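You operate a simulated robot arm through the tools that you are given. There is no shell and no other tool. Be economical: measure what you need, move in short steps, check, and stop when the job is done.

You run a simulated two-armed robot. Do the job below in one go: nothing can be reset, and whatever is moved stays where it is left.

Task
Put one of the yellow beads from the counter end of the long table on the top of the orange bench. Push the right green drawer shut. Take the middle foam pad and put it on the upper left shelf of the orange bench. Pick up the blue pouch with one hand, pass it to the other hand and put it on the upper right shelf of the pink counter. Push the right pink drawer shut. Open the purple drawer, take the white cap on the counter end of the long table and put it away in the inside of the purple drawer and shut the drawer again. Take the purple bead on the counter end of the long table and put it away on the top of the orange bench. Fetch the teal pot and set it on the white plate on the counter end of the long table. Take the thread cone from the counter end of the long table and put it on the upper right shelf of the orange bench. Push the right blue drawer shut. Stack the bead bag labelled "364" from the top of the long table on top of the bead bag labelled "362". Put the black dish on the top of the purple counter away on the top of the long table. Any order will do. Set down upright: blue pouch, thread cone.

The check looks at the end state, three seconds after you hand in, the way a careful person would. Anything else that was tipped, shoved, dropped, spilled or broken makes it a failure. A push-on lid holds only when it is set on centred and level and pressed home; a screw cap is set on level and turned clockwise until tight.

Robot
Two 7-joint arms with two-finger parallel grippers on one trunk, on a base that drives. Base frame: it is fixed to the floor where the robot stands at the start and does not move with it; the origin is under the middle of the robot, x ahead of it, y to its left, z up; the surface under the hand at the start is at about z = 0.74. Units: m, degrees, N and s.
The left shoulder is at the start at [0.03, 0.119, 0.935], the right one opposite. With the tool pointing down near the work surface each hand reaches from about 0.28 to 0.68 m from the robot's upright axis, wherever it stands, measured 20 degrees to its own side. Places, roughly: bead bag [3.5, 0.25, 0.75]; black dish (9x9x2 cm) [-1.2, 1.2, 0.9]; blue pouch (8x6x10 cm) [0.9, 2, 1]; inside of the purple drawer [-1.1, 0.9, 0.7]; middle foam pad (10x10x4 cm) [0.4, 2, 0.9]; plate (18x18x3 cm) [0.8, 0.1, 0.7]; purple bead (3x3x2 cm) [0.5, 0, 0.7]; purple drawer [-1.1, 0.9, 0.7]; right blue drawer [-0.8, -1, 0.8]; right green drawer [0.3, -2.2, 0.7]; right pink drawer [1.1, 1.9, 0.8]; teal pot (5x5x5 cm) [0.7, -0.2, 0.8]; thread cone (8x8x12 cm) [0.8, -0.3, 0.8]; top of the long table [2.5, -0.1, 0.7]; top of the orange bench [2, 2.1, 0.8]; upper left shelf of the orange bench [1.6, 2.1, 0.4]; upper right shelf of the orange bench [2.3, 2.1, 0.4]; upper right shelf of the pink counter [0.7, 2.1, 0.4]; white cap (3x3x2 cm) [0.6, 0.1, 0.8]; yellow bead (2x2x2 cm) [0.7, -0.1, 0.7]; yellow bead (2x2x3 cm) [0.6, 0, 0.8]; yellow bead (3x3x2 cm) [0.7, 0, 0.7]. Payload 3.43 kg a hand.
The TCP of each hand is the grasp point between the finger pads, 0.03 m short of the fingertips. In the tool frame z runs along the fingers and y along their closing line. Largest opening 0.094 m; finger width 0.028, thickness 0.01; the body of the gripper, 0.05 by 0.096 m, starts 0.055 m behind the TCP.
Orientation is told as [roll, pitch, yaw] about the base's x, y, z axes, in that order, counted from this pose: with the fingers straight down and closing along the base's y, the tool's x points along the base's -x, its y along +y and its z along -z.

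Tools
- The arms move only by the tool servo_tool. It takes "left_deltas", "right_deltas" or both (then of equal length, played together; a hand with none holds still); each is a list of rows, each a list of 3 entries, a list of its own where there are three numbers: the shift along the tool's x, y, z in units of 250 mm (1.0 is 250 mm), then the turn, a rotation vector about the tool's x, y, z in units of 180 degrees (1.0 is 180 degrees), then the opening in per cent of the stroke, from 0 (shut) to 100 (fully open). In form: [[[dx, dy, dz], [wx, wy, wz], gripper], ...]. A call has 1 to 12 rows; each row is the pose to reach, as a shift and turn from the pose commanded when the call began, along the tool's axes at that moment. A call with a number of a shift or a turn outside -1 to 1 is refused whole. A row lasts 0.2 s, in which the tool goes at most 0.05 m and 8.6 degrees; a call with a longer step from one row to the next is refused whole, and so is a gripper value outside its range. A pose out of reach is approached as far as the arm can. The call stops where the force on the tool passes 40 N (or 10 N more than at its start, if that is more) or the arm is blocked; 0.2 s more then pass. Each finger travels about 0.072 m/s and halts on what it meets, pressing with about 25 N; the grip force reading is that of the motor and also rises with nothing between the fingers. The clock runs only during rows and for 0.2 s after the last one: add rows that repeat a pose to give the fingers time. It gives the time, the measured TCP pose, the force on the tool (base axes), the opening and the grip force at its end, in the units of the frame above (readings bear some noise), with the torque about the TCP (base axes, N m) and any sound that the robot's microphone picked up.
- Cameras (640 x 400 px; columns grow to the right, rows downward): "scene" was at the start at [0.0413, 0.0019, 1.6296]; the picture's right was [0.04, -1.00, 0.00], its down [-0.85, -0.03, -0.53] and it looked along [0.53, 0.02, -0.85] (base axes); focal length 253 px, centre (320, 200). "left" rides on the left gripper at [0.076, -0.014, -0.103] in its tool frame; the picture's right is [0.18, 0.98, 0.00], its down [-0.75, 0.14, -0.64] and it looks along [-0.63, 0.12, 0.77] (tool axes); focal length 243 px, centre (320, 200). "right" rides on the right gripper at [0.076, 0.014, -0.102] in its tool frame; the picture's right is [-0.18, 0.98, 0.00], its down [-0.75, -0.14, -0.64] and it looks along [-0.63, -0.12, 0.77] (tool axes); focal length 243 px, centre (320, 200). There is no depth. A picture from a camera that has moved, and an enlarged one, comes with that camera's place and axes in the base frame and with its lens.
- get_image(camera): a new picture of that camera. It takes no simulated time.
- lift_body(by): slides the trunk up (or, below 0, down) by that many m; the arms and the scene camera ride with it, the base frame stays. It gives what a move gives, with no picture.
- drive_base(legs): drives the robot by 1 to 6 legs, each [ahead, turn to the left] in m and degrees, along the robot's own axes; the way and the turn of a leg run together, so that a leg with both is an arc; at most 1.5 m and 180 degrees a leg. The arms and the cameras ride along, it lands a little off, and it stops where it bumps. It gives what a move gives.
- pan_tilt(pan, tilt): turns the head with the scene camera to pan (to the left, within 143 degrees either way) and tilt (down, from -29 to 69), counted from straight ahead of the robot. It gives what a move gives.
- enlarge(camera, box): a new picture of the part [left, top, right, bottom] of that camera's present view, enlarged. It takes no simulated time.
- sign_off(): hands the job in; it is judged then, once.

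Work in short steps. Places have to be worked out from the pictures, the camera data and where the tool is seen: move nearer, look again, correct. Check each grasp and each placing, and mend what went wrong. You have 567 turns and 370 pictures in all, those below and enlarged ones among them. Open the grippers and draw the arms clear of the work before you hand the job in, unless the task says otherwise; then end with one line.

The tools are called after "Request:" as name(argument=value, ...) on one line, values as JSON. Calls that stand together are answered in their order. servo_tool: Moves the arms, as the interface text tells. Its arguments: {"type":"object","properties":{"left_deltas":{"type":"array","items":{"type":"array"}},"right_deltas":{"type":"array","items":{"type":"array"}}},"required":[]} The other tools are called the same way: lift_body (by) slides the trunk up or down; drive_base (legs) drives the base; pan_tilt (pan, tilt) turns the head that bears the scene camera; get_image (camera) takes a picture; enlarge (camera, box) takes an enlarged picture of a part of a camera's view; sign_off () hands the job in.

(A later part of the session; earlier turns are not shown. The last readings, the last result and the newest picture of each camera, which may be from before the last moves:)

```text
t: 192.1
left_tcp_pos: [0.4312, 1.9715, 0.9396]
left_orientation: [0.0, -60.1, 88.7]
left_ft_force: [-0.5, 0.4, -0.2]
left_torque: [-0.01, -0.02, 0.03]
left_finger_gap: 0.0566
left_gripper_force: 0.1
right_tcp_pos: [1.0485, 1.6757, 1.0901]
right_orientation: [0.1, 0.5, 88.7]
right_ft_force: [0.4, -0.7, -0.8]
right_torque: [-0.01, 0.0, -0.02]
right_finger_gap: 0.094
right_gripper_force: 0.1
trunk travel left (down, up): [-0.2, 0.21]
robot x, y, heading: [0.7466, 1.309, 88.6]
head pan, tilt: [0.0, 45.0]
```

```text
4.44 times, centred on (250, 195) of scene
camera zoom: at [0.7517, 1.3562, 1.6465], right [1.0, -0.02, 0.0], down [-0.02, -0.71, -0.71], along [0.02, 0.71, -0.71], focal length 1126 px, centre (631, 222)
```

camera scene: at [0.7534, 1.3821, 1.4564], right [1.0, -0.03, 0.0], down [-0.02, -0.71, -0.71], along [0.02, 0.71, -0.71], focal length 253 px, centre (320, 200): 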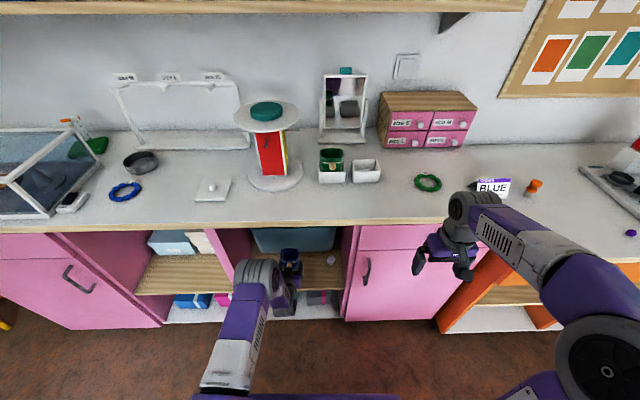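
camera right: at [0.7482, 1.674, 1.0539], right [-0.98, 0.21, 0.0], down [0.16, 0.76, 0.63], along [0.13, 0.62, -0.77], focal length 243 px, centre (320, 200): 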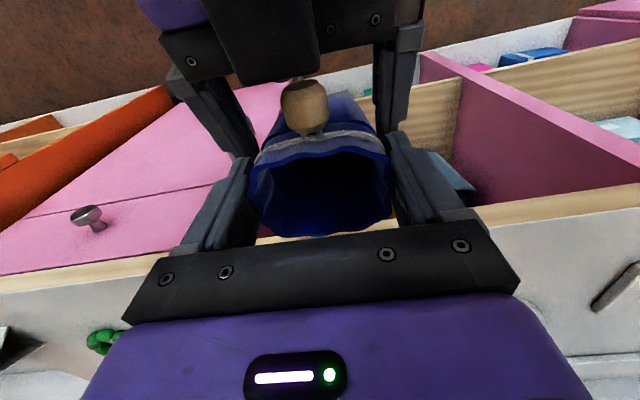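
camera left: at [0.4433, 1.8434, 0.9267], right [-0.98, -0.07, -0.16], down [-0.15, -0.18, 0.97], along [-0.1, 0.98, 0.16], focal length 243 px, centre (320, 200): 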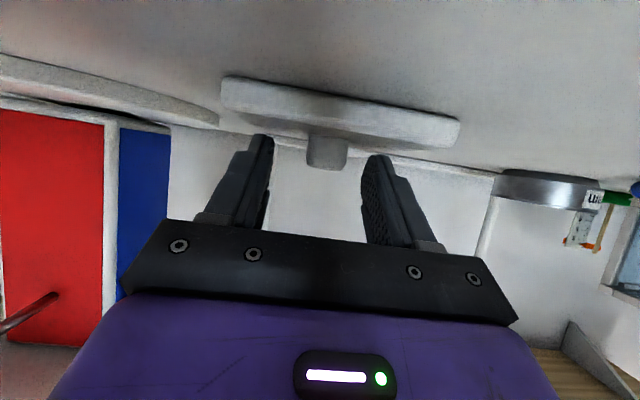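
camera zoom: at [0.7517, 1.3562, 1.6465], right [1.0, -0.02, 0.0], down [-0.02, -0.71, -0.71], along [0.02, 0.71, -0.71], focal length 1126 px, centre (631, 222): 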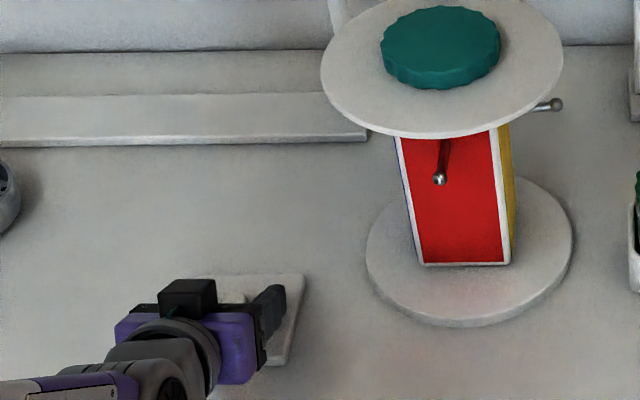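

The knob is between the tips. I close and lift slowly.

Request:
servo_tool(left_deltas=[[[0, 0, 0], [0, 0, 0], 40], [[0, 0, 0], [0, 0, 0], 0], [[0, 0, 0], [0, 0, 0], 0], [[0, 0, 0], [0, 0, 0], 0], [[0, 0, 0], [0, 0, 0], 0]])

Request:
servo_tool(left_deltas=[[[-0.017, 0, -0.01], [0, 0, 0], 0], [[-0.035, 0, -0.02], [0, 0, 0], 0], [[-0.052, 0, -0.03], [0, 0, 0], 0], [[-0.069, 0, -0.04], [0, 0, 0], 0], [[-0.104, 0, -0.06], [0, 0, 0], 0], [[-0.139, 0, -0.08], [0, 0, 0], 0], [[-0.173, 0, -0.1], [0, 0, 0], 0]])

Request:
get_image(camera="left")

Request:
enlarge(camera="scene", box=[190, 150, 310, 240])

```text
t: 193.3
left_tcp_pos: [0.4311, 1.9708, 0.9406]
left_orientation: [0.0, -60.0, 88.7]
left_ft_force: [0.2, -0.2, 1.1]
left_torque: [0.0, 0.0, -0.01]
left_finger_gap: 0.0204
left_gripper_force: 25.5
right_tcp_pos: [1.0496, 1.6771, 1.0892]
right_orientation: [0.1, 0.6, 88.7]
right_ft_force: [-0.8, 0.0, -0.4]
right_torque: [-0.02, -0.01, 0.02]
right_finger_gap: 0.0938
right_gripper_force: 0.0
trunk travel left (down, up): [-0.2, 0.21]
robot x, y, heading: [0.746, 1.3081, 88.7]
head pan, tilt: [0.0, 45.0]
```

```text
t: 194.9
left_tcp_pos: [0.43, 1.9703, 0.9898]
left_orientation: [-0.2, -60.1, 88.7]
left_ft_force: [-0.2, 1.0, 0.5]
left_torque: [0.0, 0.0, 0.02]
left_finger_gap: 0.0203
left_gripper_force: 25.4
right_tcp_pos: [1.0506, 1.6765, 1.0896]
right_orientation: [0.0, 0.6, 88.7]
right_ft_force: [-0.1, 0.0, 0.6]
right_torque: [-0.01, 0.02, 0.01]
right_finger_gap: 0.0942
right_gripper_force: 0.0
trunk travel left (down, up): [-0.2, 0.21]
robot x, y, heading: [0.7501, 1.3041, 88.8]
head pan, tilt: [0.0, 45.0]
```

```text
266 pictures are left
camera left: at [0.4424, 1.8427, 0.9769], right [-0.98, -0.07, -0.16], down [-0.15, -0.18, 0.97], along [-0.1, 0.98, 0.16], focal length 243 px, centre (320, 200)
```

left: 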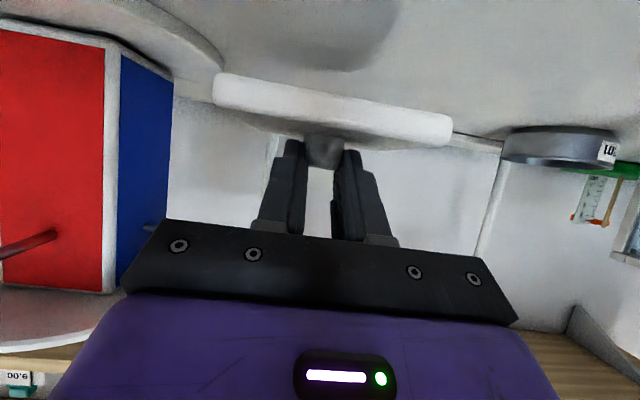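

```text
4.44 times, centred on (250, 195) of scene
camera zoom: at [0.7517, 1.3562, 1.6465], right [1.0, -0.02, 0.0], down [-0.02, -0.71, -0.71], along [0.02, 0.71, -0.71], focal length 1126 px, centre (631, 222)
```

zoom: 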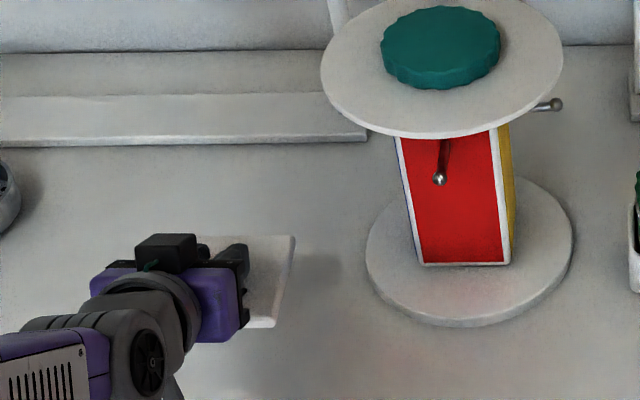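

The pad is held level by its knob. I retract it slightly, back off, and drive over to face the bench's left shelf.

Request:
servo_tool(left_deltas=[[[-0.08, 0, -0.09], [0, 0, 0], 0], [[-0.12, 0, -0.18], [0, 0, 0], 0], [[-0.12, 0, -0.28], [0, 0, 0], 0], [[-0.1, 0, -0.38], [0, 0, 0], 0], [[-0.08, 0, -0.48], [0, 0, 0], 0]])

Request:
drive_base(legs=[[-0.38, 0], [0, -88.7], [1.1, 0], [0, 90]])

Request:
get_image(camera="left")

Request:
get_image(camera="scene")

```text
t: 196.1
left_tcp_pos: [0.4301, 1.8756, 1.0675]
left_orientation: [0.0, -60.1, 88.6]
left_ft_force: [0.5, -0.2, -1.2]
left_torque: [-0.01, -0.04, 0.0]
left_finger_gap: 0.0203
left_gripper_force: 25.2
right_tcp_pos: [1.0491, 1.6772, 1.0905]
right_orientation: [0.1, 0.7, 88.7]
right_ft_force: [0.8, -0.6, 0.0]
right_torque: [-0.03, -0.03, 0.01]
right_finger_gap: 0.094
right_gripper_force: 0.1
trunk travel left (down, up): [-0.2, 0.21]
robot x, y, heading: [0.7467, 1.3041, 88.9]
head pan, tilt: [0.0, 45.0]
```

```text
t: 211.1
left_tcp_pos: [1.4895, 1.5111, 1.0673]
left_orientation: [0.0, -60.0, 90.6]
left_ft_force: [1.1, -0.4, -0.6]
left_torque: [0.03, 0.0, -0.03]
left_finger_gap: 0.0212
left_gripper_force: 24.8
right_tcp_pos: [2.1136, 1.3317, 1.0904]
right_orientation: [0.1, 0.6, 90.6]
right_ft_force: [-0.7, 1.2, 0.7]
right_torque: [-0.05, -0.02, -0.03]
right_finger_gap: 0.0939
right_gripper_force: 0.1
trunk travel left (down, up): [-0.2, 0.21]
robot x, y, heading: [1.8246, 0.9552, 90.4]
head pan, tilt: [0.0, 45.0]
```

```text
264 pictures are left
camera left: at [1.505, 1.3842, 1.0536], right [-0.98, -0.1, -0.16], down [-0.14, -0.18, 0.97], along [-0.13, 0.98, 0.16], focal length 243 px, centre (320, 200)
```

left: 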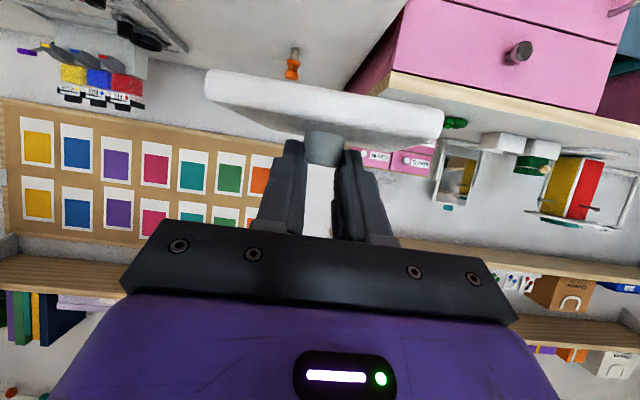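

```text
263 pictures are left
camera scene: at [1.8272, 1.002, 1.6465], right [1.0, 0.01, 0.0], down [0.01, -0.71, -0.71], along [-0.01, 0.71, -0.71], focal length 253 px, centre (320, 200)
```

scene: 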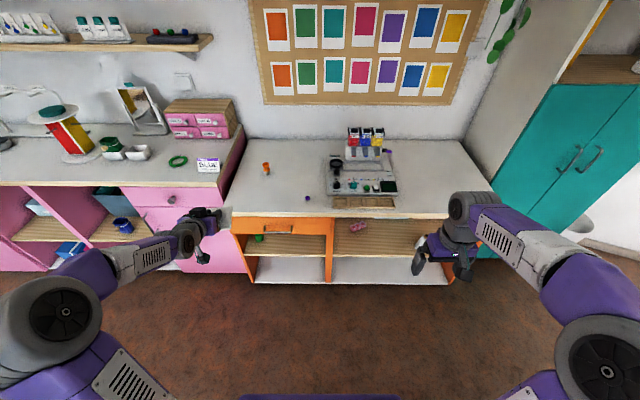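

I lower the trunk and bring the pad down in front of the left shelf (x≈1.65).

Request:
lift_body(by=-0.19)

Request:
servo_tool(left_deltas=[[[0.11, -0.064, 0.063], [0, 0, 0], 0], [[0.22, -0.128, 0.127], [0, 0, 0], 0], [[0.33, -0.192, 0.19], [0, 0, 0], 0], [[0.44, -0.256, 0.254], [0, 0, 0], 0], [[0.549, -0.32, 0.317], [0, 0, 0], 0]])

Request:
servo_tool(left_deltas=[[[0.11, -0.064, 0.063], [0, 0, 0], 0], [[0.22, -0.128, 0.127], [0, 0, 0], 0], [[0.33, -0.192, 0.19], [0, 0, 0], 0], [[0.44, -0.256, 0.254], [0, 0, 0], 0], [[0.549, -0.32, 0.317], [0, 0, 0], 0], [[0.549, -0.32, 0.317], [0, 0, 0], 0]])

Request:
get_image(camera="left")

Request:
get_image(camera="scene")

```text
t: 213.2
left_tcp_pos: [1.4897, 1.5109, 0.8768]
left_orientation: [0.0, -60.1, 90.6]
left_ft_force: [-1.0, 0.1, -0.3]
left_torque: [-0.01, 0.03, 0.01]
left_finger_gap: 0.0209
left_gripper_force: 24.9
right_tcp_pos: [2.1146, 1.3318, 0.8985]
right_orientation: [0.1, 0.5, 90.7]
right_ft_force: [-0.2, -0.4, -0.4]
right_torque: [-0.01, 0.0, 0.05]
right_finger_gap: 0.0939
right_gripper_force: 0.0
trunk travel left (down, up): [-0.01, 0.4]
robot x, y, heading: [1.8279, 0.9496, 90.4]
head pan, tilt: [0.0, 45.0]
```

```text
t: 214.4
left_tcp_pos: [1.5691, 1.5128, 0.7207]
left_orientation: [0.0, -60.1, 90.5]
left_ft_force: [-0.2, -0.1, -0.4]
left_torque: [0.01, 0.0, 0.03]
left_finger_gap: 0.021
left_gripper_force: 24.7
right_tcp_pos: [2.1145, 1.3326, 0.9002]
right_orientation: [0.0, 0.6, 90.6]
right_ft_force: [0.4, -0.4, -0.6]
right_torque: [0.0, 0.02, 0.01]
right_finger_gap: 0.0941
right_gripper_force: 0.0
trunk travel left (down, up): [-0.01, 0.4]
robot x, y, heading: [1.8265, 0.9513, 90.5]
head pan, tilt: [0.0, 45.0]
```

```text
t: 215.8
left_tcp_pos: [1.6488, 1.5118, 0.5615]
left_orientation: [0.0, -60.1, 90.6]
left_ft_force: [0.4, 0.7, -0.5]
left_torque: [-0.02, -0.01, 0.03]
left_finger_gap: 0.0208
left_gripper_force: 24.3
right_tcp_pos: [2.114, 1.3318, 0.8997]
right_orientation: [0.1, 0.6, 90.7]
right_ft_force: [0.0, -0.1, 0.3]
right_torque: [0.02, 0.0, -0.01]
right_finger_gap: 0.0942
right_gripper_force: 0.0
trunk travel left (down, up): [-0.01, 0.4]
robot x, y, heading: [1.823, 0.9498, 90.6]
head pan, tilt: [0.0, 45.0]
```

```text
262 pictures are left
camera left: at [1.6652, 1.3861, 0.5482], right [-0.98, -0.1, -0.16], down [-0.14, -0.18, 0.97], along [-0.13, 0.98, 0.17], focal length 243 px, centre (320, 200)
```

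left: 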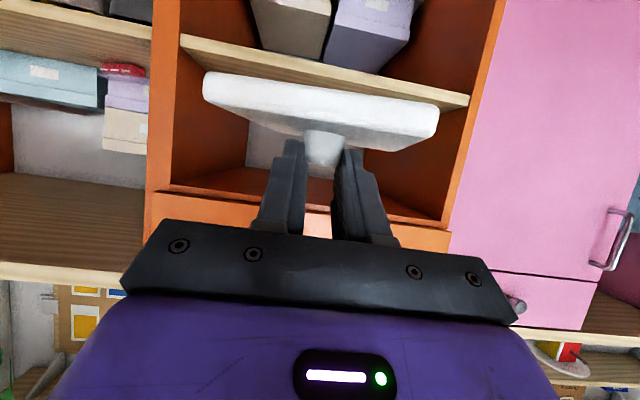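

```text
261 pictures are left
camera scene: at [1.8273, 1.002, 1.4565], right [1.0, 0.01, 0.0], down [0.01, -0.71, -0.71], along [-0.01, 0.71, -0.71], focal length 253 px, centre (320, 200)
```

scene: 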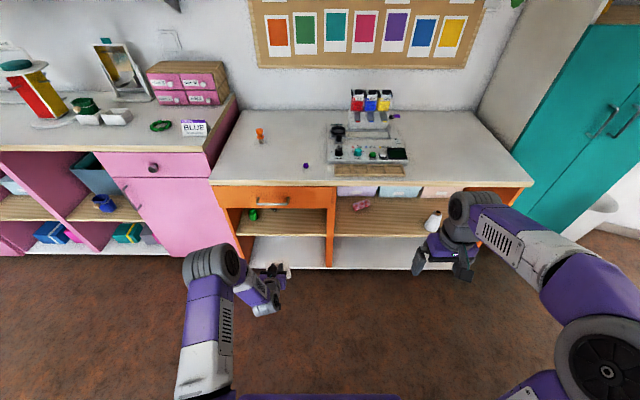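

Drawer underside ≈0.615, shelf ≈0.424. I lower to TCP z≈0.478 (pad 14 mm above shelf level) and drive forward 0.3 m, checking before going in fully.

Request:
servo_tool(left_deltas=[[[0.1, 0, 0.058], [0, 0, 0], 0], [[0.2, 0, 0.115], [0, 0, 0], 0], [[0.289, 0, 0.167], [0, 0, 0], 0], [[0.289, 0, 0.167], [0, 0, 0], 0]])

Request:
drive_base(legs=[[0.2, 0]])

Request:
get_image(camera="left")

Request:
get_image(camera="scene")

```text
t: 216.8
left_tcp_pos: [1.6504, 1.5131, 0.4784]
left_orientation: [-0.1, -60.1, 90.6]
left_ft_force: [-0.8, -0.2, 0.3]
left_torque: [0.03, -0.02, 0.0]
left_finger_gap: 0.0205
left_gripper_force: 24.6
right_tcp_pos: [2.1133, 1.3334, 0.8981]
right_orientation: [0.1, 0.6, 90.6]
right_ft_force: [-0.8, 0.1, 0.3]
right_torque: [0.0, -0.03, 0.02]
right_finger_gap: 0.0941
right_gripper_force: 0.1
trunk travel left (down, up): [-0.01, 0.4]
robot x, y, heading: [1.823, 0.9508, 90.5]
head pan, tilt: [0.0, 45.0]
```

```text
t: 218.4
left_tcp_pos: [1.6473, 1.7121, 0.4781]
left_orientation: [0.0, -60.1, 90.7]
left_ft_force: [0.1, 0.7, 0.2]
left_torque: [-0.02, 0.02, -0.03]
left_finger_gap: 0.0204
left_gripper_force: 24.6
right_tcp_pos: [2.1124, 1.5322, 0.9005]
right_orientation: [0.0, 0.6, 90.6]
right_ft_force: [0.0, 0.2, -0.3]
right_torque: [-0.05, -0.03, 0.02]
right_finger_gap: 0.0942
right_gripper_force: 0.0
trunk travel left (down, up): [-0.01, 0.4]
robot x, y, heading: [1.8248, 1.1486, 90.6]
head pan, tilt: [0.0, 45.0]
```

```text
260 pictures are left
camera left: at [1.6639, 1.5849, 0.4645], right [-0.98, -0.1, -0.16], down [-0.14, -0.18, 0.97], along [-0.13, 0.98, 0.16], focal length 243 px, centre (320, 200)
```

left: 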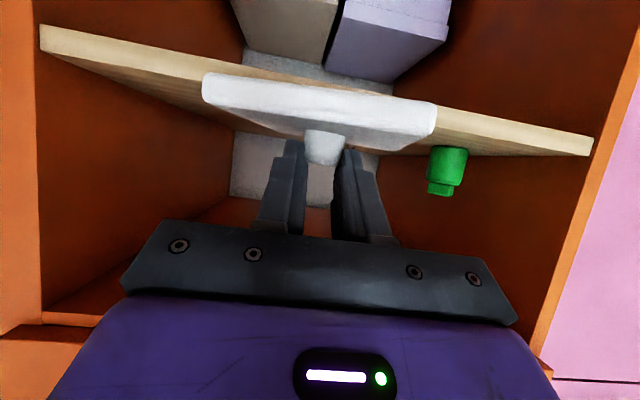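

```text
259 pictures are left
camera scene: at [1.8253, 1.2017, 1.4564], right [1.0, 0.01, 0.0], down [0.01, -0.71, -0.71], along [-0.01, 0.71, -0.71], focal length 253 px, centre (320, 200)
```

scene: 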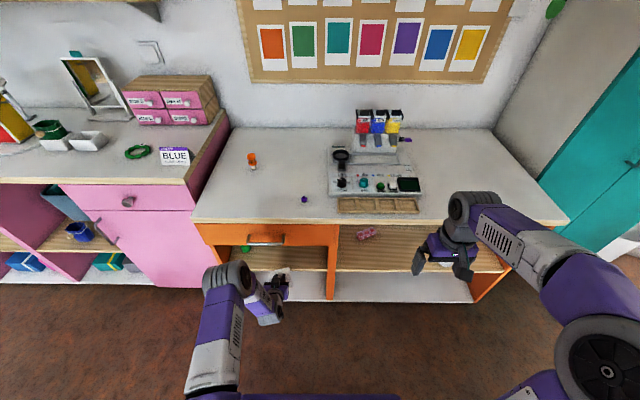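

Clear of the small green spool. I drive the remaining 0.14 m.

Request:
drive_base(legs=[[0.14, 0]])

Request:
get_image(camera="left")

```text
t: 219.8
left_tcp_pos: [1.6486, 1.8524, 0.478]
left_orientation: [0.0, -60.0, 90.4]
left_ft_force: [0.1, -0.1, -0.2]
left_torque: [-0.02, -0.01, -0.02]
left_finger_gap: 0.0204
left_gripper_force: 25.5
right_tcp_pos: [2.1113, 1.6701, 0.8991]
right_orientation: [0.2, 0.6, 90.4]
right_ft_force: [0.0, -0.1, -0.5]
right_torque: [-0.02, -0.01, -0.02]
right_finger_gap: 0.094
right_gripper_force: 0.0
trunk travel left (down, up): [-0.01, 0.4]
robot x, y, heading: [1.8204, 1.2896, 90.5]
head pan, tilt: [0.0, 45.0]
```

```text
258 pictures are left
camera left: at [1.6638, 1.7251, 0.4645], right [-0.98, -0.1, -0.16], down [-0.14, -0.18, 0.97], along [-0.13, 0.98, 0.16], focal length 243 px, centre (320, 200)
```

left: 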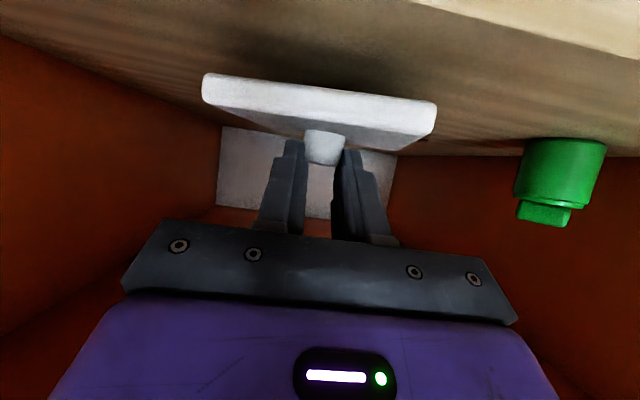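

Pad is inside. I lower in small steps.

Request:
servo_tool(left_deltas=[[[0.014, 0, 0.008], [0, 0, 0], 0], [[0.028, 0, 0.016], [0, 0, 0], 0], [[0.035, 0, 0.02], [0, 0, 0], 0], [[0.042, 0, 0.024], [0, 0, 0], 0], [[0.042, 0, 0.024], [0, 0, 0], 0]])

Request:
servo_tool(left_deltas=[[[0.006, 0, 0.0035], [0, 0, 0], 0], [[0.012, 0, 0.007], [0, 0, 0], 0], [[0.012, 0, 0.007], [0, 0, 0], 0]])

```text
t: 220.9
left_tcp_pos: [1.6487, 1.8514, 0.4652]
left_orientation: [0.1, -60.1, 90.5]
left_ft_force: [1.0, -1.0, -0.5]
left_torque: [0.01, 0.01, 0.02]
left_finger_gap: 0.0204
left_gripper_force: 24.4
right_tcp_pos: [2.1109, 1.6708, 0.9011]
right_orientation: [0.0, 0.6, 90.5]
right_ft_force: [0.3, 0.0, 0.0]
right_torque: [-0.01, -0.01, -0.01]
right_finger_gap: 0.0941
right_gripper_force: 0.1
trunk travel left (down, up): [-0.01, 0.4]
robot x, y, heading: [1.822, 1.2918, 90.4]
head pan, tilt: [0.0, 45.0]
```

```text
t: 221.8
left_tcp_pos: [1.6476, 1.8526, 0.4616]
left_orientation: [0.0, -60.1, 90.5]
left_ft_force: [0.3, -1.1, 0.7]
left_torque: [0.03, -0.09, -0.07]
left_finger_gap: 0.0203
left_gripper_force: 24.8
right_tcp_pos: [2.1114, 1.6703, 0.8997]
right_orientation: [0.1, 0.7, 90.5]
right_ft_force: [0.2, -0.9, -0.5]
right_torque: [0.0, 0.0, 0.03]
right_finger_gap: 0.0942
right_gripper_force: 0.0
trunk travel left (down, up): [-0.01, 0.4]
robot x, y, heading: [1.8197, 1.2897, 90.5]
head pan, tilt: [0.0, 45.0]
```

Request:
servo_tool(left_deltas=[[[0.005, 0, 0.003], [0, 0, 0], 0], [[0.01, 0, 0.006], [0, 0, 0], 0], [[0.01, 0, 0.006], [0, 0, 0], 0]])

Request:
get_image(camera="left")

```text
t: 222.6
left_tcp_pos: [1.6478, 1.8527, 0.462]
left_orientation: [0.1, -60.3, 90.4]
left_ft_force: [0.6, -6.9, 17.7]
left_torque: [0.01, 0.04, -0.09]
left_finger_gap: 0.0202
left_gripper_force: 24.7
right_tcp_pos: [2.1111, 1.6694, 0.9007]
right_orientation: [0.2, 0.5, 90.6]
right_ft_force: [0.5, 0.0, 1.3]
right_torque: [-0.01, 0.0, -0.04]
right_finger_gap: 0.094
right_gripper_force: 0.1
trunk travel left (down, up): [-0.01, 0.4]
robot x, y, heading: [1.8208, 1.2891, 90.6]
head pan, tilt: [0.0, 45.0]
```

```text
257 pictures are left
camera left: at [1.6636, 1.7257, 0.4479], right [-0.98, -0.1, -0.16], down [-0.14, -0.19, 0.97], along [-0.13, 0.98, 0.17], focal length 243 px, centre (320, 200)
```

left: 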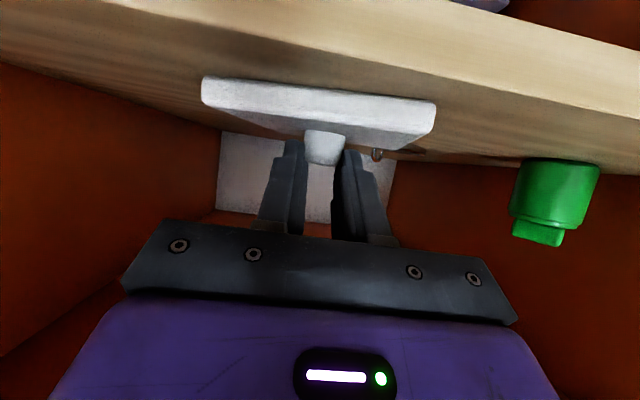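

Pad touches the shelf level (18 N). I release and withdraw along the tool axis.

Request:
servo_tool(left_deltas=[[[-0.006, 0, -0.003], [0, 0, 0], 25], [[-0.006, 0, -0.003], [0, 0, 0], 40], [[-0.006, 0, -0.003], [0, 0, 0], 50], [[-0.006, 0, -0.003], [0, 0, 0], 50], [[-0.006, 0, -0.06], [0, 0, 0], 50], [[-0.006, 0, -0.14], [0, 0, 0], 50], [[0.02, 0, -0.25], [0, 0, 0], 50], [[0.05, 0, -0.36], [0, 0, 0], 50], [[0.1, 0, -0.48], [0, 0, 0], 50]])

Request:
get_image(camera="left")

```text
t: 224.6
left_tcp_pos: [1.6492, 1.736, 0.4983]
left_orientation: [0.0, -60.2, 90.5]
left_ft_force: [-0.7, -0.2, -0.2]
left_torque: [0.01, 0.01, 0.01]
left_finger_gap: 0.047
left_gripper_force: 0.0
right_tcp_pos: [2.1122, 1.6712, 0.8994]
right_orientation: [0.1, 0.6, 90.5]
right_ft_force: [-0.1, -0.7, -1.0]
right_torque: [0.02, -0.02, -0.01]
right_finger_gap: 0.0939
right_gripper_force: 0.0
trunk travel left (down, up): [-0.01, 0.4]
robot x, y, heading: [1.8284, 1.289, 90.7]
head pan, tilt: [0.0, 45.0]
```

```text
256 pictures are left
camera left: at [1.665, 1.6078, 0.4847], right [-0.98, -0.1, -0.16], down [-0.14, -0.18, 0.97], along [-0.13, 0.98, 0.17], focal length 243 px, centre (320, 200)
```

left: 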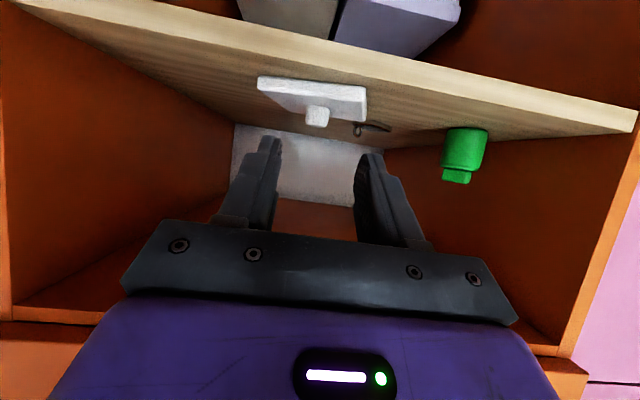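

The pad lies on the left shelf. I back off, raise the trunk and look toward the far part of the table for the bead bags.

Request:
drive_base(legs=[[-0.33, 0]])

Request:
lift_body(by=0.19)

Request:
pan_tilt(pan=-115, tilt=25)

Request:
get_image(camera="scene")

```text
t: 226.7
left_tcp_pos: [1.6512, 1.4046, 0.4988]
left_orientation: [0.0, -60.1, 90.8]
left_ft_force: [0.7, -0.6, -0.6]
left_torque: [-0.02, 0.02, 0.02]
left_finger_gap: 0.047
left_gripper_force: 0.0
right_tcp_pos: [2.1137, 1.3413, 0.8989]
right_orientation: [0.0, 0.6, 90.5]
right_ft_force: [0.6, 0.0, 0.2]
right_torque: [0.01, -0.04, 0.01]
right_finger_gap: 0.0938
right_gripper_force: 0.0
trunk travel left (down, up): [-0.01, 0.4]
robot x, y, heading: [1.8223, 0.9615, 90.5]
head pan, tilt: [0.0, 45.0]
```

```text
t: 228.8
left_tcp_pos: [1.6509, 1.4054, 0.6884]
left_orientation: [0.0, -60.1, 90.7]
left_ft_force: [0.4, -0.1, 0.3]
left_torque: [-0.01, 0.01, 0.01]
left_finger_gap: 0.047
left_gripper_force: 0.1
right_tcp_pos: [2.1134, 1.3441, 1.0895]
right_orientation: [0.2, 0.6, 90.7]
right_ft_force: [0.4, -1.2, 0.6]
right_torque: [-0.03, 0.02, 0.0]
right_finger_gap: 0.0942
right_gripper_force: 0.0
trunk travel left (down, up): [-0.2, 0.21]
robot x, y, heading: [1.8231, 0.961, 90.6]
head pan, tilt: [0.0, 45.0]
```

```text
t: 230.8
left_tcp_pos: [1.6515, 1.405, 0.6881]
left_orientation: [0.1, -60.1, 90.7]
left_ft_force: [0.1, 1.0, -0.4]
left_torque: [0.0, 0.03, 0.01]
left_finger_gap: 0.0469
left_gripper_force: 0.0
right_tcp_pos: [2.1131, 1.342, 1.0887]
right_orientation: [0.2, 0.6, 90.7]
right_ft_force: [-0.4, -0.1, -0.2]
right_torque: [0.01, -0.03, 0.04]
right_finger_gap: 0.094
right_gripper_force: 0.1
trunk travel left (down, up): [-0.2, 0.21]
robot x, y, heading: [1.8267, 0.9643, 90.7]
head pan, tilt: [-115.0, 25.0]
```

```text
255 pictures are left
camera scene: at [1.9118, 0.892, 1.677], right [-0.41, -0.91, 0.0], down [-0.39, 0.17, -0.91], along [0.83, -0.37, -0.42], focal length 253 px, centre (320, 200)
```

scene: 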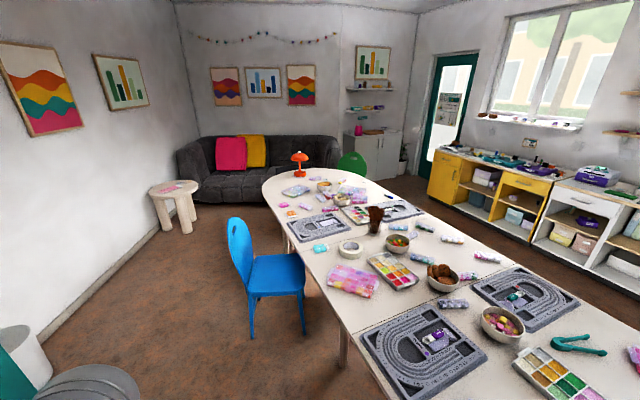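

I zoom in on the far part of the table to find the labelled bags.

Request:
enlarge(camera="scene", box=[260, 170, 420, 270])

Request:
enlarge(camera="scene", box=[300, 240, 480, 352])

```text
4.00 times, centred on (340, 220) of scene
camera zoom: at [1.9118, 0.892, 1.677], right [-0.41, -0.91, 0.0], down [-0.39, 0.17, -0.91], along [0.83, -0.37, -0.42], focal length 1014 px, centre (240, 120)
```

zoom: 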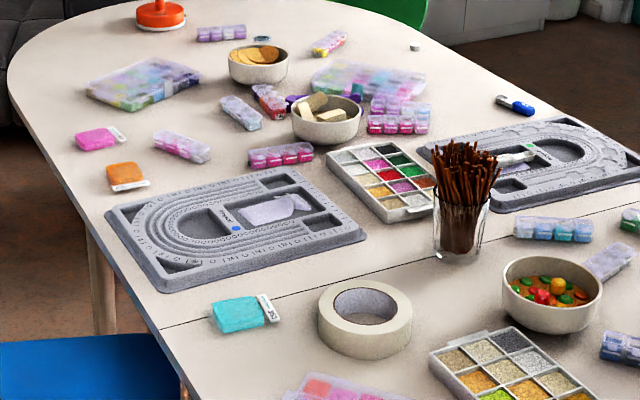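

```text
3.56 times, centred on (390, 296) of scene
camera zoom: at [1.9118, 0.892, 1.677], right [-0.41, -0.91, 0.0], down [-0.39, 0.17, -0.91], along [0.83, -0.37, -0.42], focal length 901 px, centre (71, -141)
```

zoom: 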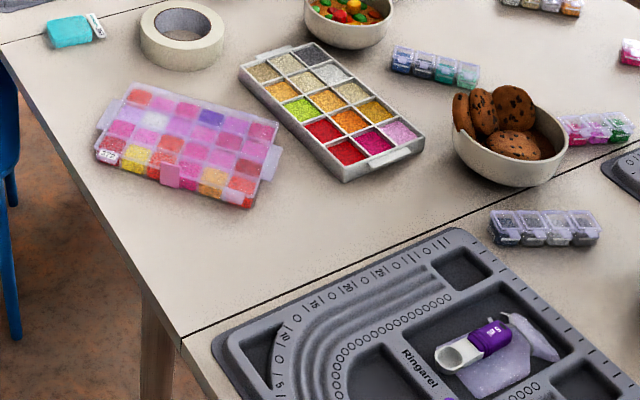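

I raise the left hand for travel and drive around toward the far bags, passing the blue chair on the wall side.

Request:
servo_tool(left_deltas=[[[-0.15, 0, -0.09], [0, 0, 0], 60], [[-0.3, 0, -0.18], [0, 0, 0], 60], [[-0.45, 0, -0.26], [0, 0, 0], 60], [[-0.6, 0, -0.35], [0, 0, 0], 60], [[-0.75, 0, -0.43], [0, 0, 0], 60], [[-0.9, 0, -0.5], [0, 0, 0], 60]])

Request:
drive_base(legs=[[0, -70], [1.0, 0], [0, -20]])

Request:
pan_tilt(pan=-45, tilt=35)

Request:
get_image(camera="scene")

```text
t: 232.2
left_tcp_pos: [1.6535, 1.4103, 0.9482]
left_orientation: [0.0, -59.9, 90.7]
left_ft_force: [-0.6, -0.1, -0.1]
left_torque: [0.02, 0.02, 0.0]
left_finger_gap: 0.0566
left_gripper_force: 0.0
left hand out of reach, approached as far as the arm can: row 6
right_tcp_pos: [2.1137, 1.3404, 1.0899]
right_orientation: [0.0, 0.6, 90.7]
right_ft_force: [-0.4, 0.3, -0.4]
right_torque: [-0.01, 0.0, -0.02]
right_finger_gap: 0.0941
right_gripper_force: 0.1
trunk travel left (down, up): [-0.2, 0.21]
robot x, y, heading: [1.8271, 0.9614, 90.6]
head pan, tilt: [-115.0, 25.0]
```

```text
t: 241.5
left_tcp_pos: [3.2047, 1.4769, 0.9474]
left_orientation: [0.0, -60.1, 0.4]
left_ft_force: [0.0, 1.1, 0.1]
left_torque: [-0.05, -0.02, 0.03]
left_finger_gap: 0.0566
left_gripper_force: 0.1
right_tcp_pos: [3.134, 1.0171, 1.089]
right_orientation: [0.1, 0.6, 0.4]
right_ft_force: [-1.0, 0.3, 0.4]
right_torque: [0.01, -0.01, 0.01]
right_finger_gap: 0.0938
right_gripper_force: 0.0
trunk travel left (down, up): [-0.2, 0.21]
robot x, y, heading: [2.7522, 1.3074, 0.2]
head pan, tilt: [-115.0, 25.0]
```

```text
t: 242.9
left_tcp_pos: [3.2058, 1.4777, 0.9478]
left_orientation: [0.0, -60.1, 0.4]
left_ft_force: [0.5, 0.5, 0.8]
left_torque: [0.02, -0.01, -0.02]
left_finger_gap: 0.0563
left_gripper_force: 0.1
right_tcp_pos: [3.1334, 1.0179, 1.0896]
right_orientation: [0.1, 0.7, 0.4]
right_ft_force: [0.0, 0.1, -0.4]
right_torque: [0.04, 0.01, -0.01]
right_finger_gap: 0.0939
right_gripper_force: 0.1
trunk travel left (down, up): [-0.2, 0.21]
robot x, y, heading: [2.7579, 1.3104, 0.4]
head pan, tilt: [-45.0, 35.0]
```

```text
252 pictures are left
camera scene: at [2.7891, 1.2447, 1.6613], right [-0.7, -0.71, 0.0], down [-0.41, 0.4, -0.82], along [0.58, -0.58, -0.57], focal length 253 px, centre (320, 200)
```

scene: 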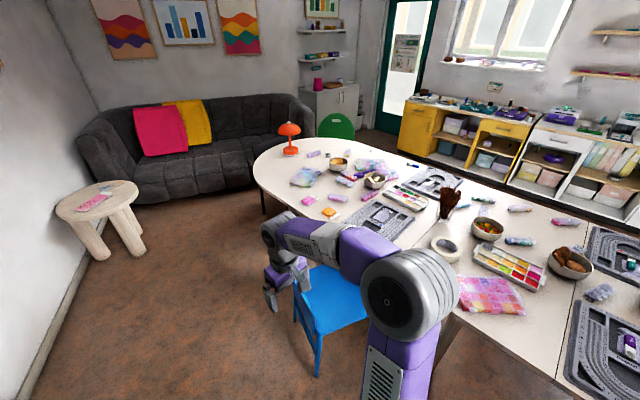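

Request:
enlarge(camera="scene", box=[270, 160, 370, 222])

Request:
enlarge(camera="scene", box=[420, 220, 520, 282])

```text
6.40 times, centred on (320, 191) of scene
camera zoom: at [2.7891, 1.2447, 1.6613], right [-0.7, -0.71, 0.0], down [-0.41, 0.4, -0.82], along [0.58, -0.58, -0.57], focal length 1622 px, centre (320, 258)
```

zoom: 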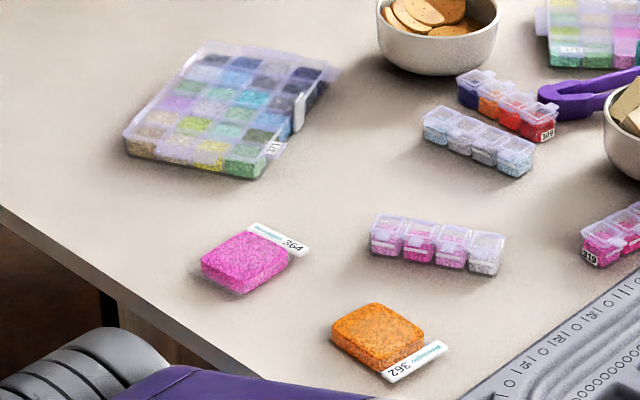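

```text
6.40 times, centred on (470, 251) of scene
camera zoom: at [2.7891, 1.2447, 1.6613], right [-0.7, -0.71, 0.0], down [-0.41, 0.4, -0.82], along [0.58, -0.58, -0.57], focal length 1622 px, centre (-640, -126)
```

zoom: 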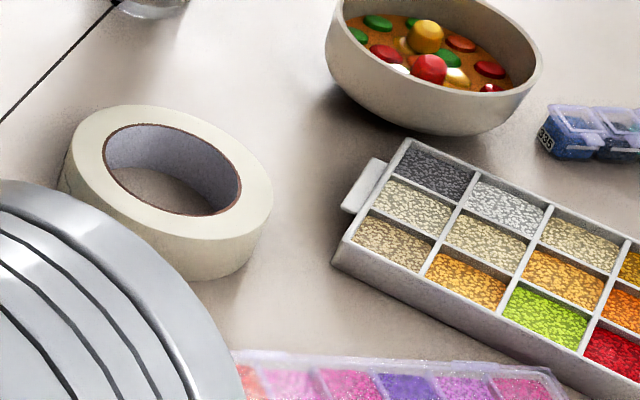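

The pink bag is 364 at (3.745, 0.40), the orange one 362 at (3.575, 0.39). I drive to stand beyond the chair facing the table.

Request:
drive_base(legs=[[1.06, 0], [0, -90], [0.3, 0]])

Request:
pan_tilt(pan=0, tilt=50)

Request:
get_image(camera="scene")

Request:
get_image(camera="right")

```text
t: 253.9
left_tcp_pos: [3.9985, 0.5692, 0.9471]
left_orientation: [0.1, -60.0, -89.4]
left_ft_force: [-0.7, -0.1, -1.5]
left_torque: [0.02, 0.01, 0.0]
left_finger_gap: 0.0566
left_gripper_force: 0.1
right_tcp_pos: [3.5399, 0.6406, 1.0888]
right_orientation: [0.0, 0.7, -89.6]
right_ft_force: [-0.8, -0.4, 0.2]
right_torque: [0.01, 0.0, 0.0]
right_finger_gap: 0.0938
right_gripper_force: 0.0
trunk travel left (down, up): [-0.2, 0.21]
robot x, y, heading: [3.8311, 1.0204, -89.7]
head pan, tilt: [-45.0, 35.0]
```

```text
t: 255.0
left_tcp_pos: [3.9999, 0.5704, 0.9471]
left_orientation: [0.0, -60.1, -89.5]
left_ft_force: [-1.1, 0.0, 0.7]
left_torque: [0.0, 0.04, 0.0]
left_finger_gap: 0.0563
left_gripper_force: 0.0
right_tcp_pos: [3.5398, 0.6423, 1.0886]
right_orientation: [0.1, 0.6, -89.5]
right_ft_force: [1.0, 0.1, 0.3]
right_torque: [0.02, 0.01, 0.02]
right_finger_gap: 0.0941
right_gripper_force: 0.0
trunk travel left (down, up): [-0.2, 0.21]
robot x, y, heading: [3.8275, 1.0178, -89.7]
head pan, tilt: [0.0, 50.0]
```

```text
249 pictures are left
camera scene: at [3.8312, 0.973, 1.6396], right [-1.0, -0.01, 0.0], down [0.0, 0.77, -0.64], along [0.0, -0.64, -0.77], focal length 253 px, centre (320, 200)
```

scene: 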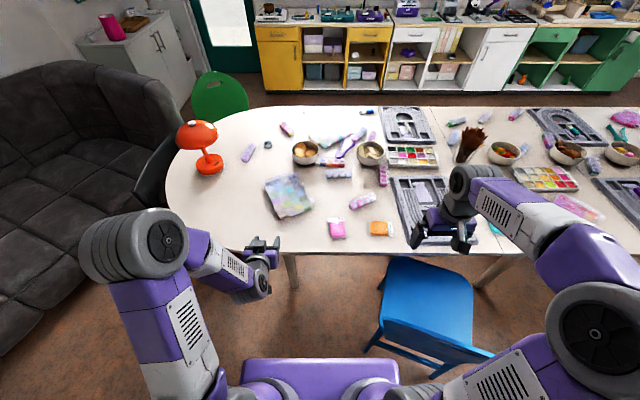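

```text
248 pictures are left
camera right: at [3.5533, 0.7173, 1.1944], right [0.98, -0.18, 0.0], down [-0.14, -0.76, 0.63], along [-0.11, -0.62, -0.77], focal length 243 px, centre (320, 200)
```

right: 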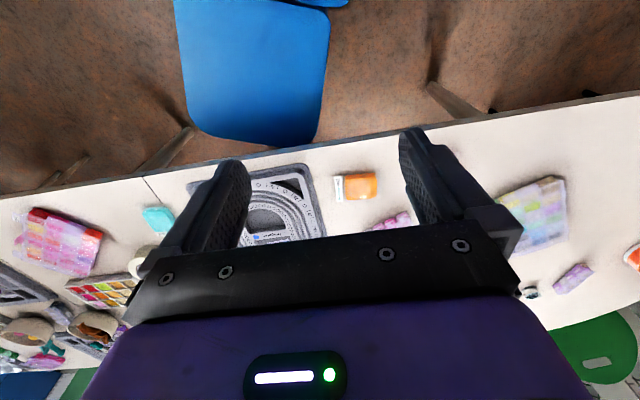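

Both bags are in reach of the right hand. I move it above the pink bag.

Request:
servo_tool(right_deltas=[[[-0.11, 0.095, 0.093], [0, 0, 0], 100], [[-0.22, 0.19, 0.187], [0, 0, 0], 100], [[-0.33, 0.287, 0.28], [0, 0, 0], 100], [[-0.44, 0.38, 0.373], [0, 0, 0], 100], [[-0.55, 0.478, 0.467], [0, 0, 0], 100], [[-0.66, 0.573, 0.56], [0, 0, 0], 100], [[-0.77, 0.67, 0.653], [0, 0, 0], 100], [[-0.88, 0.765, 0.747], [0, 0, 0], 100], [[-0.988, 0.86, 0.84], [0, 0, 0], 100], [[-0.988, 0.86, 0.84], [0, 0, 0], 100]])

Request:
get_image(camera="right")

Request:
enlarge(camera="right", box=[160, 20, 480, 220])

```text
t: 257.2
left_tcp_pos: [3.9989, 0.5704, 0.9468]
left_orientation: [0.0, -60.1, -89.4]
left_ft_force: [-0.2, 0.7, 0.5]
left_torque: [0.03, 0.0, 0.02]
left_finger_gap: 0.0564
left_gripper_force: 0.1
right_tcp_pos: [3.756, 0.3981, 0.8778]
right_orientation: [0.1, 0.6, -89.5]
right_ft_force: [1.3, 0.0, -0.3]
right_torque: [0.01, -0.02, 0.03]
right_finger_gap: 0.0943
right_gripper_force: 0.0
trunk travel left (down, up): [-0.2, 0.21]
robot x, y, heading: [3.8288, 1.0194, -89.6]
head pan, tilt: [0.0, 50.0]
```

```text
247 pictures are left
camera right: at [3.7703, 0.474, 0.9824], right [0.98, -0.18, 0.0], down [-0.14, -0.76, 0.63], along [-0.11, -0.62, -0.77], focal length 243 px, centre (320, 200)
```

right: 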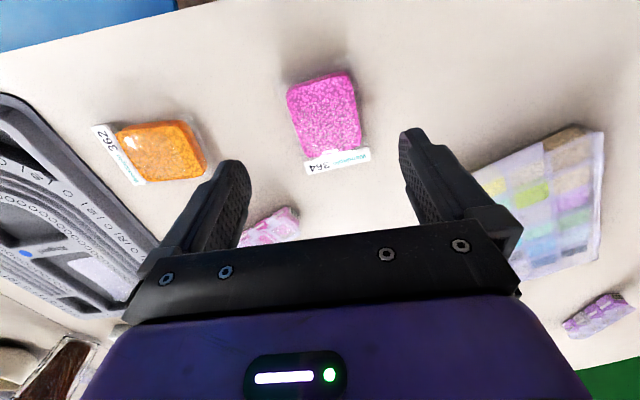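

```text
2.00 times, centred on (320, 120) of right
camera zoom: at [3.7703, 0.474, 0.9824], right [0.98, -0.18, 0.0], down [-0.14, -0.76, 0.63], along [-0.11, -0.62, -0.77], focal length 485 px, centre (320, 360)
```

zoom: 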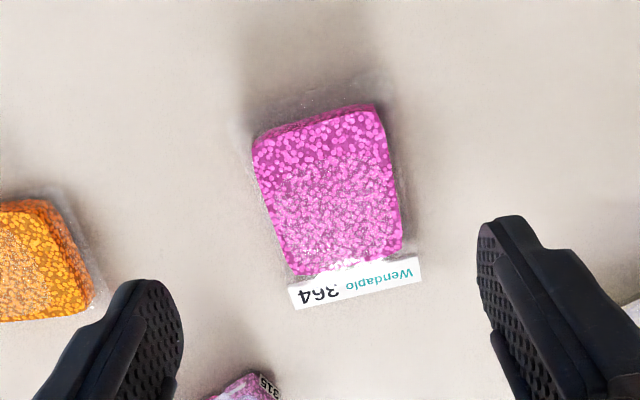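

Bag 364 centre ≈ (3.761, 0.396), axis-aligned. I descend and grip it across x.

Request:
servo_tool(right_deltas=[[[-0.008, 0.018, 0.14], [0, 0, 0], 100], [[-0.008, 0.018, 0.28], [0, 0, 0], 100], [[-0.008, 0.018, 0.38], [0, 0, 0], 100], [[-0.008, 0.018, 0.417], [0, 0, 0], 100], [[-0.008, 0.018, 0.417], [0, 0, 0], 60], [[-0.008, 0.018, 0.417], [0, 0, 0], 0], [[-0.008, 0.018, 0.417], [0, 0, 0], 0], [[-0.008, 0.018, 0.417], [0, 0, 0], 0], [[-0.008, 0.018, 0.417], [0, 0, 0], 0]])

Request:
get_image(camera="right")

```text
t: 259.2
left_tcp_pos: [3.9977, 0.5698, 0.9481]
left_orientation: [-0.1, -60.1, -89.5]
left_ft_force: [-0.7, -0.8, -0.8]
left_torque: [0.0, 0.03, 0.01]
left_finger_gap: 0.0567
left_gripper_force: 0.0
right_tcp_pos: [3.7617, 0.395, 0.7741]
right_orientation: [0.0, 0.6, -89.4]
right_ft_force: [-0.1, -0.1, 0.4]
right_torque: [0.0, -0.01, -0.01]
right_finger_gap: 0.0731
right_gripper_force: 25.3
trunk travel left (down, up): [-0.2, 0.21]
robot x, y, heading: [3.8276, 1.0203, -89.4]
head pan, tilt: [0.0, 50.0]
```

```text
245 pictures are left
camera right: at [3.7751, 0.4719, 0.8787], right [0.98, -0.18, 0.0], down [-0.14, -0.76, 0.63], along [-0.11, -0.62, -0.77], focal length 243 px, centre (320, 200)
```

right: 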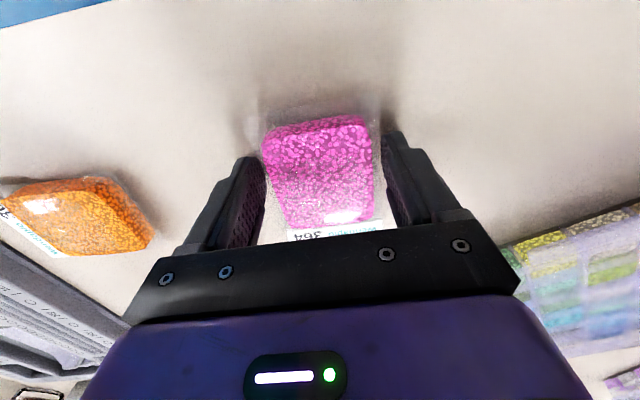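

Gripped at 73 mm. I lift slowly and check.

Request:
servo_tool(right_deltas=[[[0, 0, -0.02], [0, 0, 0], 0], [[0, 0, -0.04], [0, 0, 0], 0], [[0, 0, -0.07], [0, 0, 0], 0], [[0, 0, -0.11], [0, 0, 0], 0], [[0, 0, -0.16], [0, 0, 0], 0], [[0, 0, -0.22], [0, 0, 0], 0], [[0, 0, -0.28], [0, 0, 0], 0], [[0, 0, -0.34], [0, 0, 0], 0]])

Request:
get_image(camera="right")

```text
t: 261.0
left_tcp_pos: [3.9991, 0.5696, 0.9464]
left_orientation: [-0.1, -60.0, -89.6]
left_ft_force: [0.6, -0.1, 0.3]
left_torque: [0.03, 0.02, -0.01]
left_finger_gap: 0.0568
left_gripper_force: 0.0
right_tcp_pos: [3.7619, 0.395, 0.859]
right_orientation: [0.0, 0.7, -89.5]
right_ft_force: [0.4, 0.6, -0.7]
right_torque: [0.0, 0.02, -0.02]
right_finger_gap: 0.0731
right_gripper_force: 25.4
trunk travel left (down, up): [-0.2, 0.21]
robot x, y, heading: [3.8266, 1.0236, -89.8]
head pan, tilt: [0.0, 50.0]
```

```text
244 pictures are left
camera right: at [3.7759, 0.4727, 0.9634], right [0.98, -0.18, 0.0], down [-0.14, -0.76, 0.63], along [-0.11, -0.62, -0.77], focal length 243 px, centre (320, 200)
```

right: 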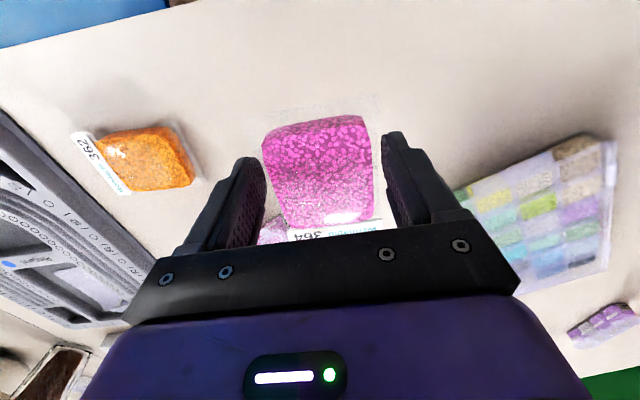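

The bag is held. I measure the orange bag more accurately from the scene camera.

Request:
enlarge(camera="scene", box=[300, 190, 420, 265])

```text
5.33 times, centred on (360, 228) of scene
camera zoom: at [3.8313, 0.9731, 1.6395], right [-1.0, -0.01, 0.0], down [-0.01, 0.77, -0.64], along [0.0, -0.64, -0.77], focal length 1351 px, centre (107, 53)
```

zoom: 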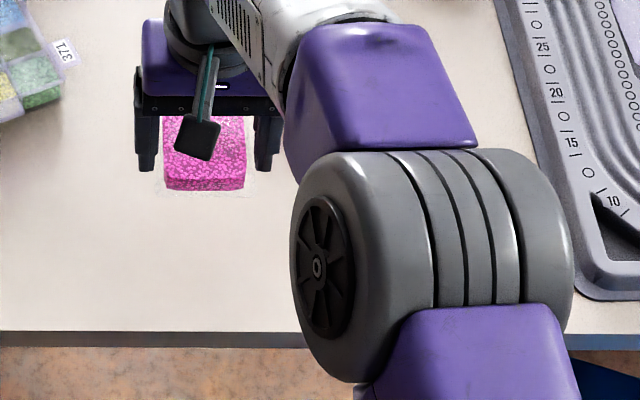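

Occluded by the arm; I move the hand 9 cm toward the orange bag, slightly higher, and use the hand camera.

Request:
servo_tool(right_deltas=[[[0, -0.1, -0.05], [0, 0, 0], 0], [[0, -0.2, -0.1], [0, 0, 0], 0], [[0, -0.3, -0.12], [0, 0, 0], 0], [[0, -0.36, -0.12], [0, 0, 0], 0], [[0, -0.36, -0.12], [0, 0, 0], 0]])

Request:
get_image(camera="right")

```text
t: 262.2
left_tcp_pos: [3.9995, 0.5695, 0.9477]
left_orientation: [0.0, -60.1, -89.5]
left_ft_force: [0.5, -0.7, 0.8]
left_torque: [0.02, 0.05, 0.04]
left_finger_gap: 0.0562
left_gripper_force: 0.0
right_tcp_pos: [3.6712, 0.394, 0.8886]
right_orientation: [0.1, 0.6, -89.5]
right_ft_force: [0.4, 0.5, -1.3]
right_torque: [0.04, 0.03, -0.01]
right_finger_gap: 0.0732
right_gripper_force: 25.0
trunk travel left (down, up): [-0.2, 0.21]
robot x, y, heading: [3.8317, 1.0199, -89.6]
head pan, tilt: [0.0, 50.0]
```

```text
242 pictures are left
camera right: at [3.6853, 0.4703, 0.993], right [0.98, -0.18, 0.0], down [-0.14, -0.76, 0.63], along [-0.11, -0.62, -0.77], focal length 243 px, centre (320, 200)
```

right: 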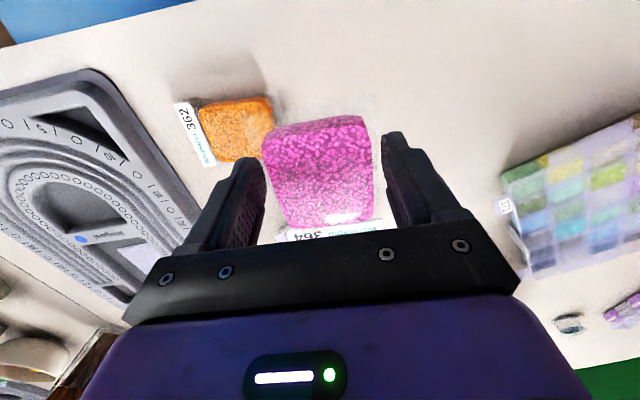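

Orange bag centre ≈ (3.587, 0.388). I move directly above it and lower to 0.81.

Request:
servo_tool(right_deltas=[[[-0.01, -0.1, 0], [0, 0, 0], 0], [[-0.015, -0.2, 0], [0, 0, 0], 0], [[-0.02, -0.3, 0], [0, 0, 0], 0], [[-0.024, -0.336, 0], [0, 0, 0], 0], [[-0.024, -0.336, 0.08], [0, 0, 0], 0], [[-0.024, -0.336, 0.16], [0, 0, 0], 0], [[-0.024, -0.336, 0.24], [0, 0, 0], 0], [[-0.024, -0.336, 0.3], [0, 0, 0], 0], [[-0.024, -0.336, 0.3], [0, 0, 0], 0]])

Request:
get_image(camera="right")

```text
t: 264.2
left_tcp_pos: [3.9982, 0.5697, 0.947]
left_orientation: [-0.1, -60.0, -89.5]
left_ft_force: [0.0, -0.4, 0.2]
left_torque: [0.01, 0.0, 0.02]
left_finger_gap: 0.0562
left_gripper_force: 0.1
right_tcp_pos: [3.5889, 0.3882, 0.812]
right_orientation: [0.1, 0.6, -89.5]
right_ft_force: [-0.4, -0.6, -1.3]
right_torque: [-0.03, 0.01, 0.01]
right_finger_gap: 0.0732
right_gripper_force: 25.1
trunk travel left (down, up): [-0.2, 0.21]
robot x, y, heading: [3.8289, 1.021, -89.8]
head pan, tilt: [0.0, 50.0]
```

```text
241 pictures are left
camera right: at [3.6022, 0.4653, 0.9175], right [0.98, -0.18, 0.0], down [-0.14, -0.76, 0.63], along [-0.11, -0.62, -0.77], focal length 243 px, centre (320, 200)
```

right: 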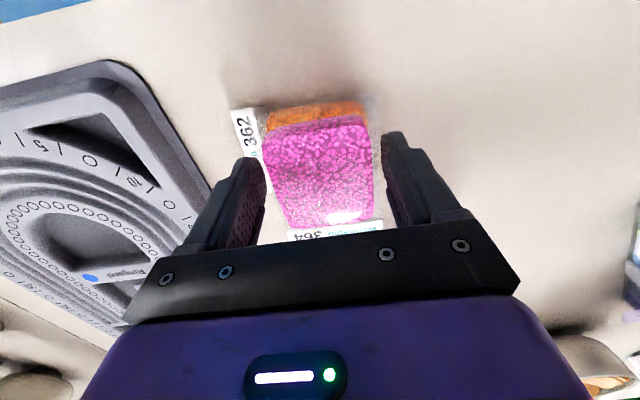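

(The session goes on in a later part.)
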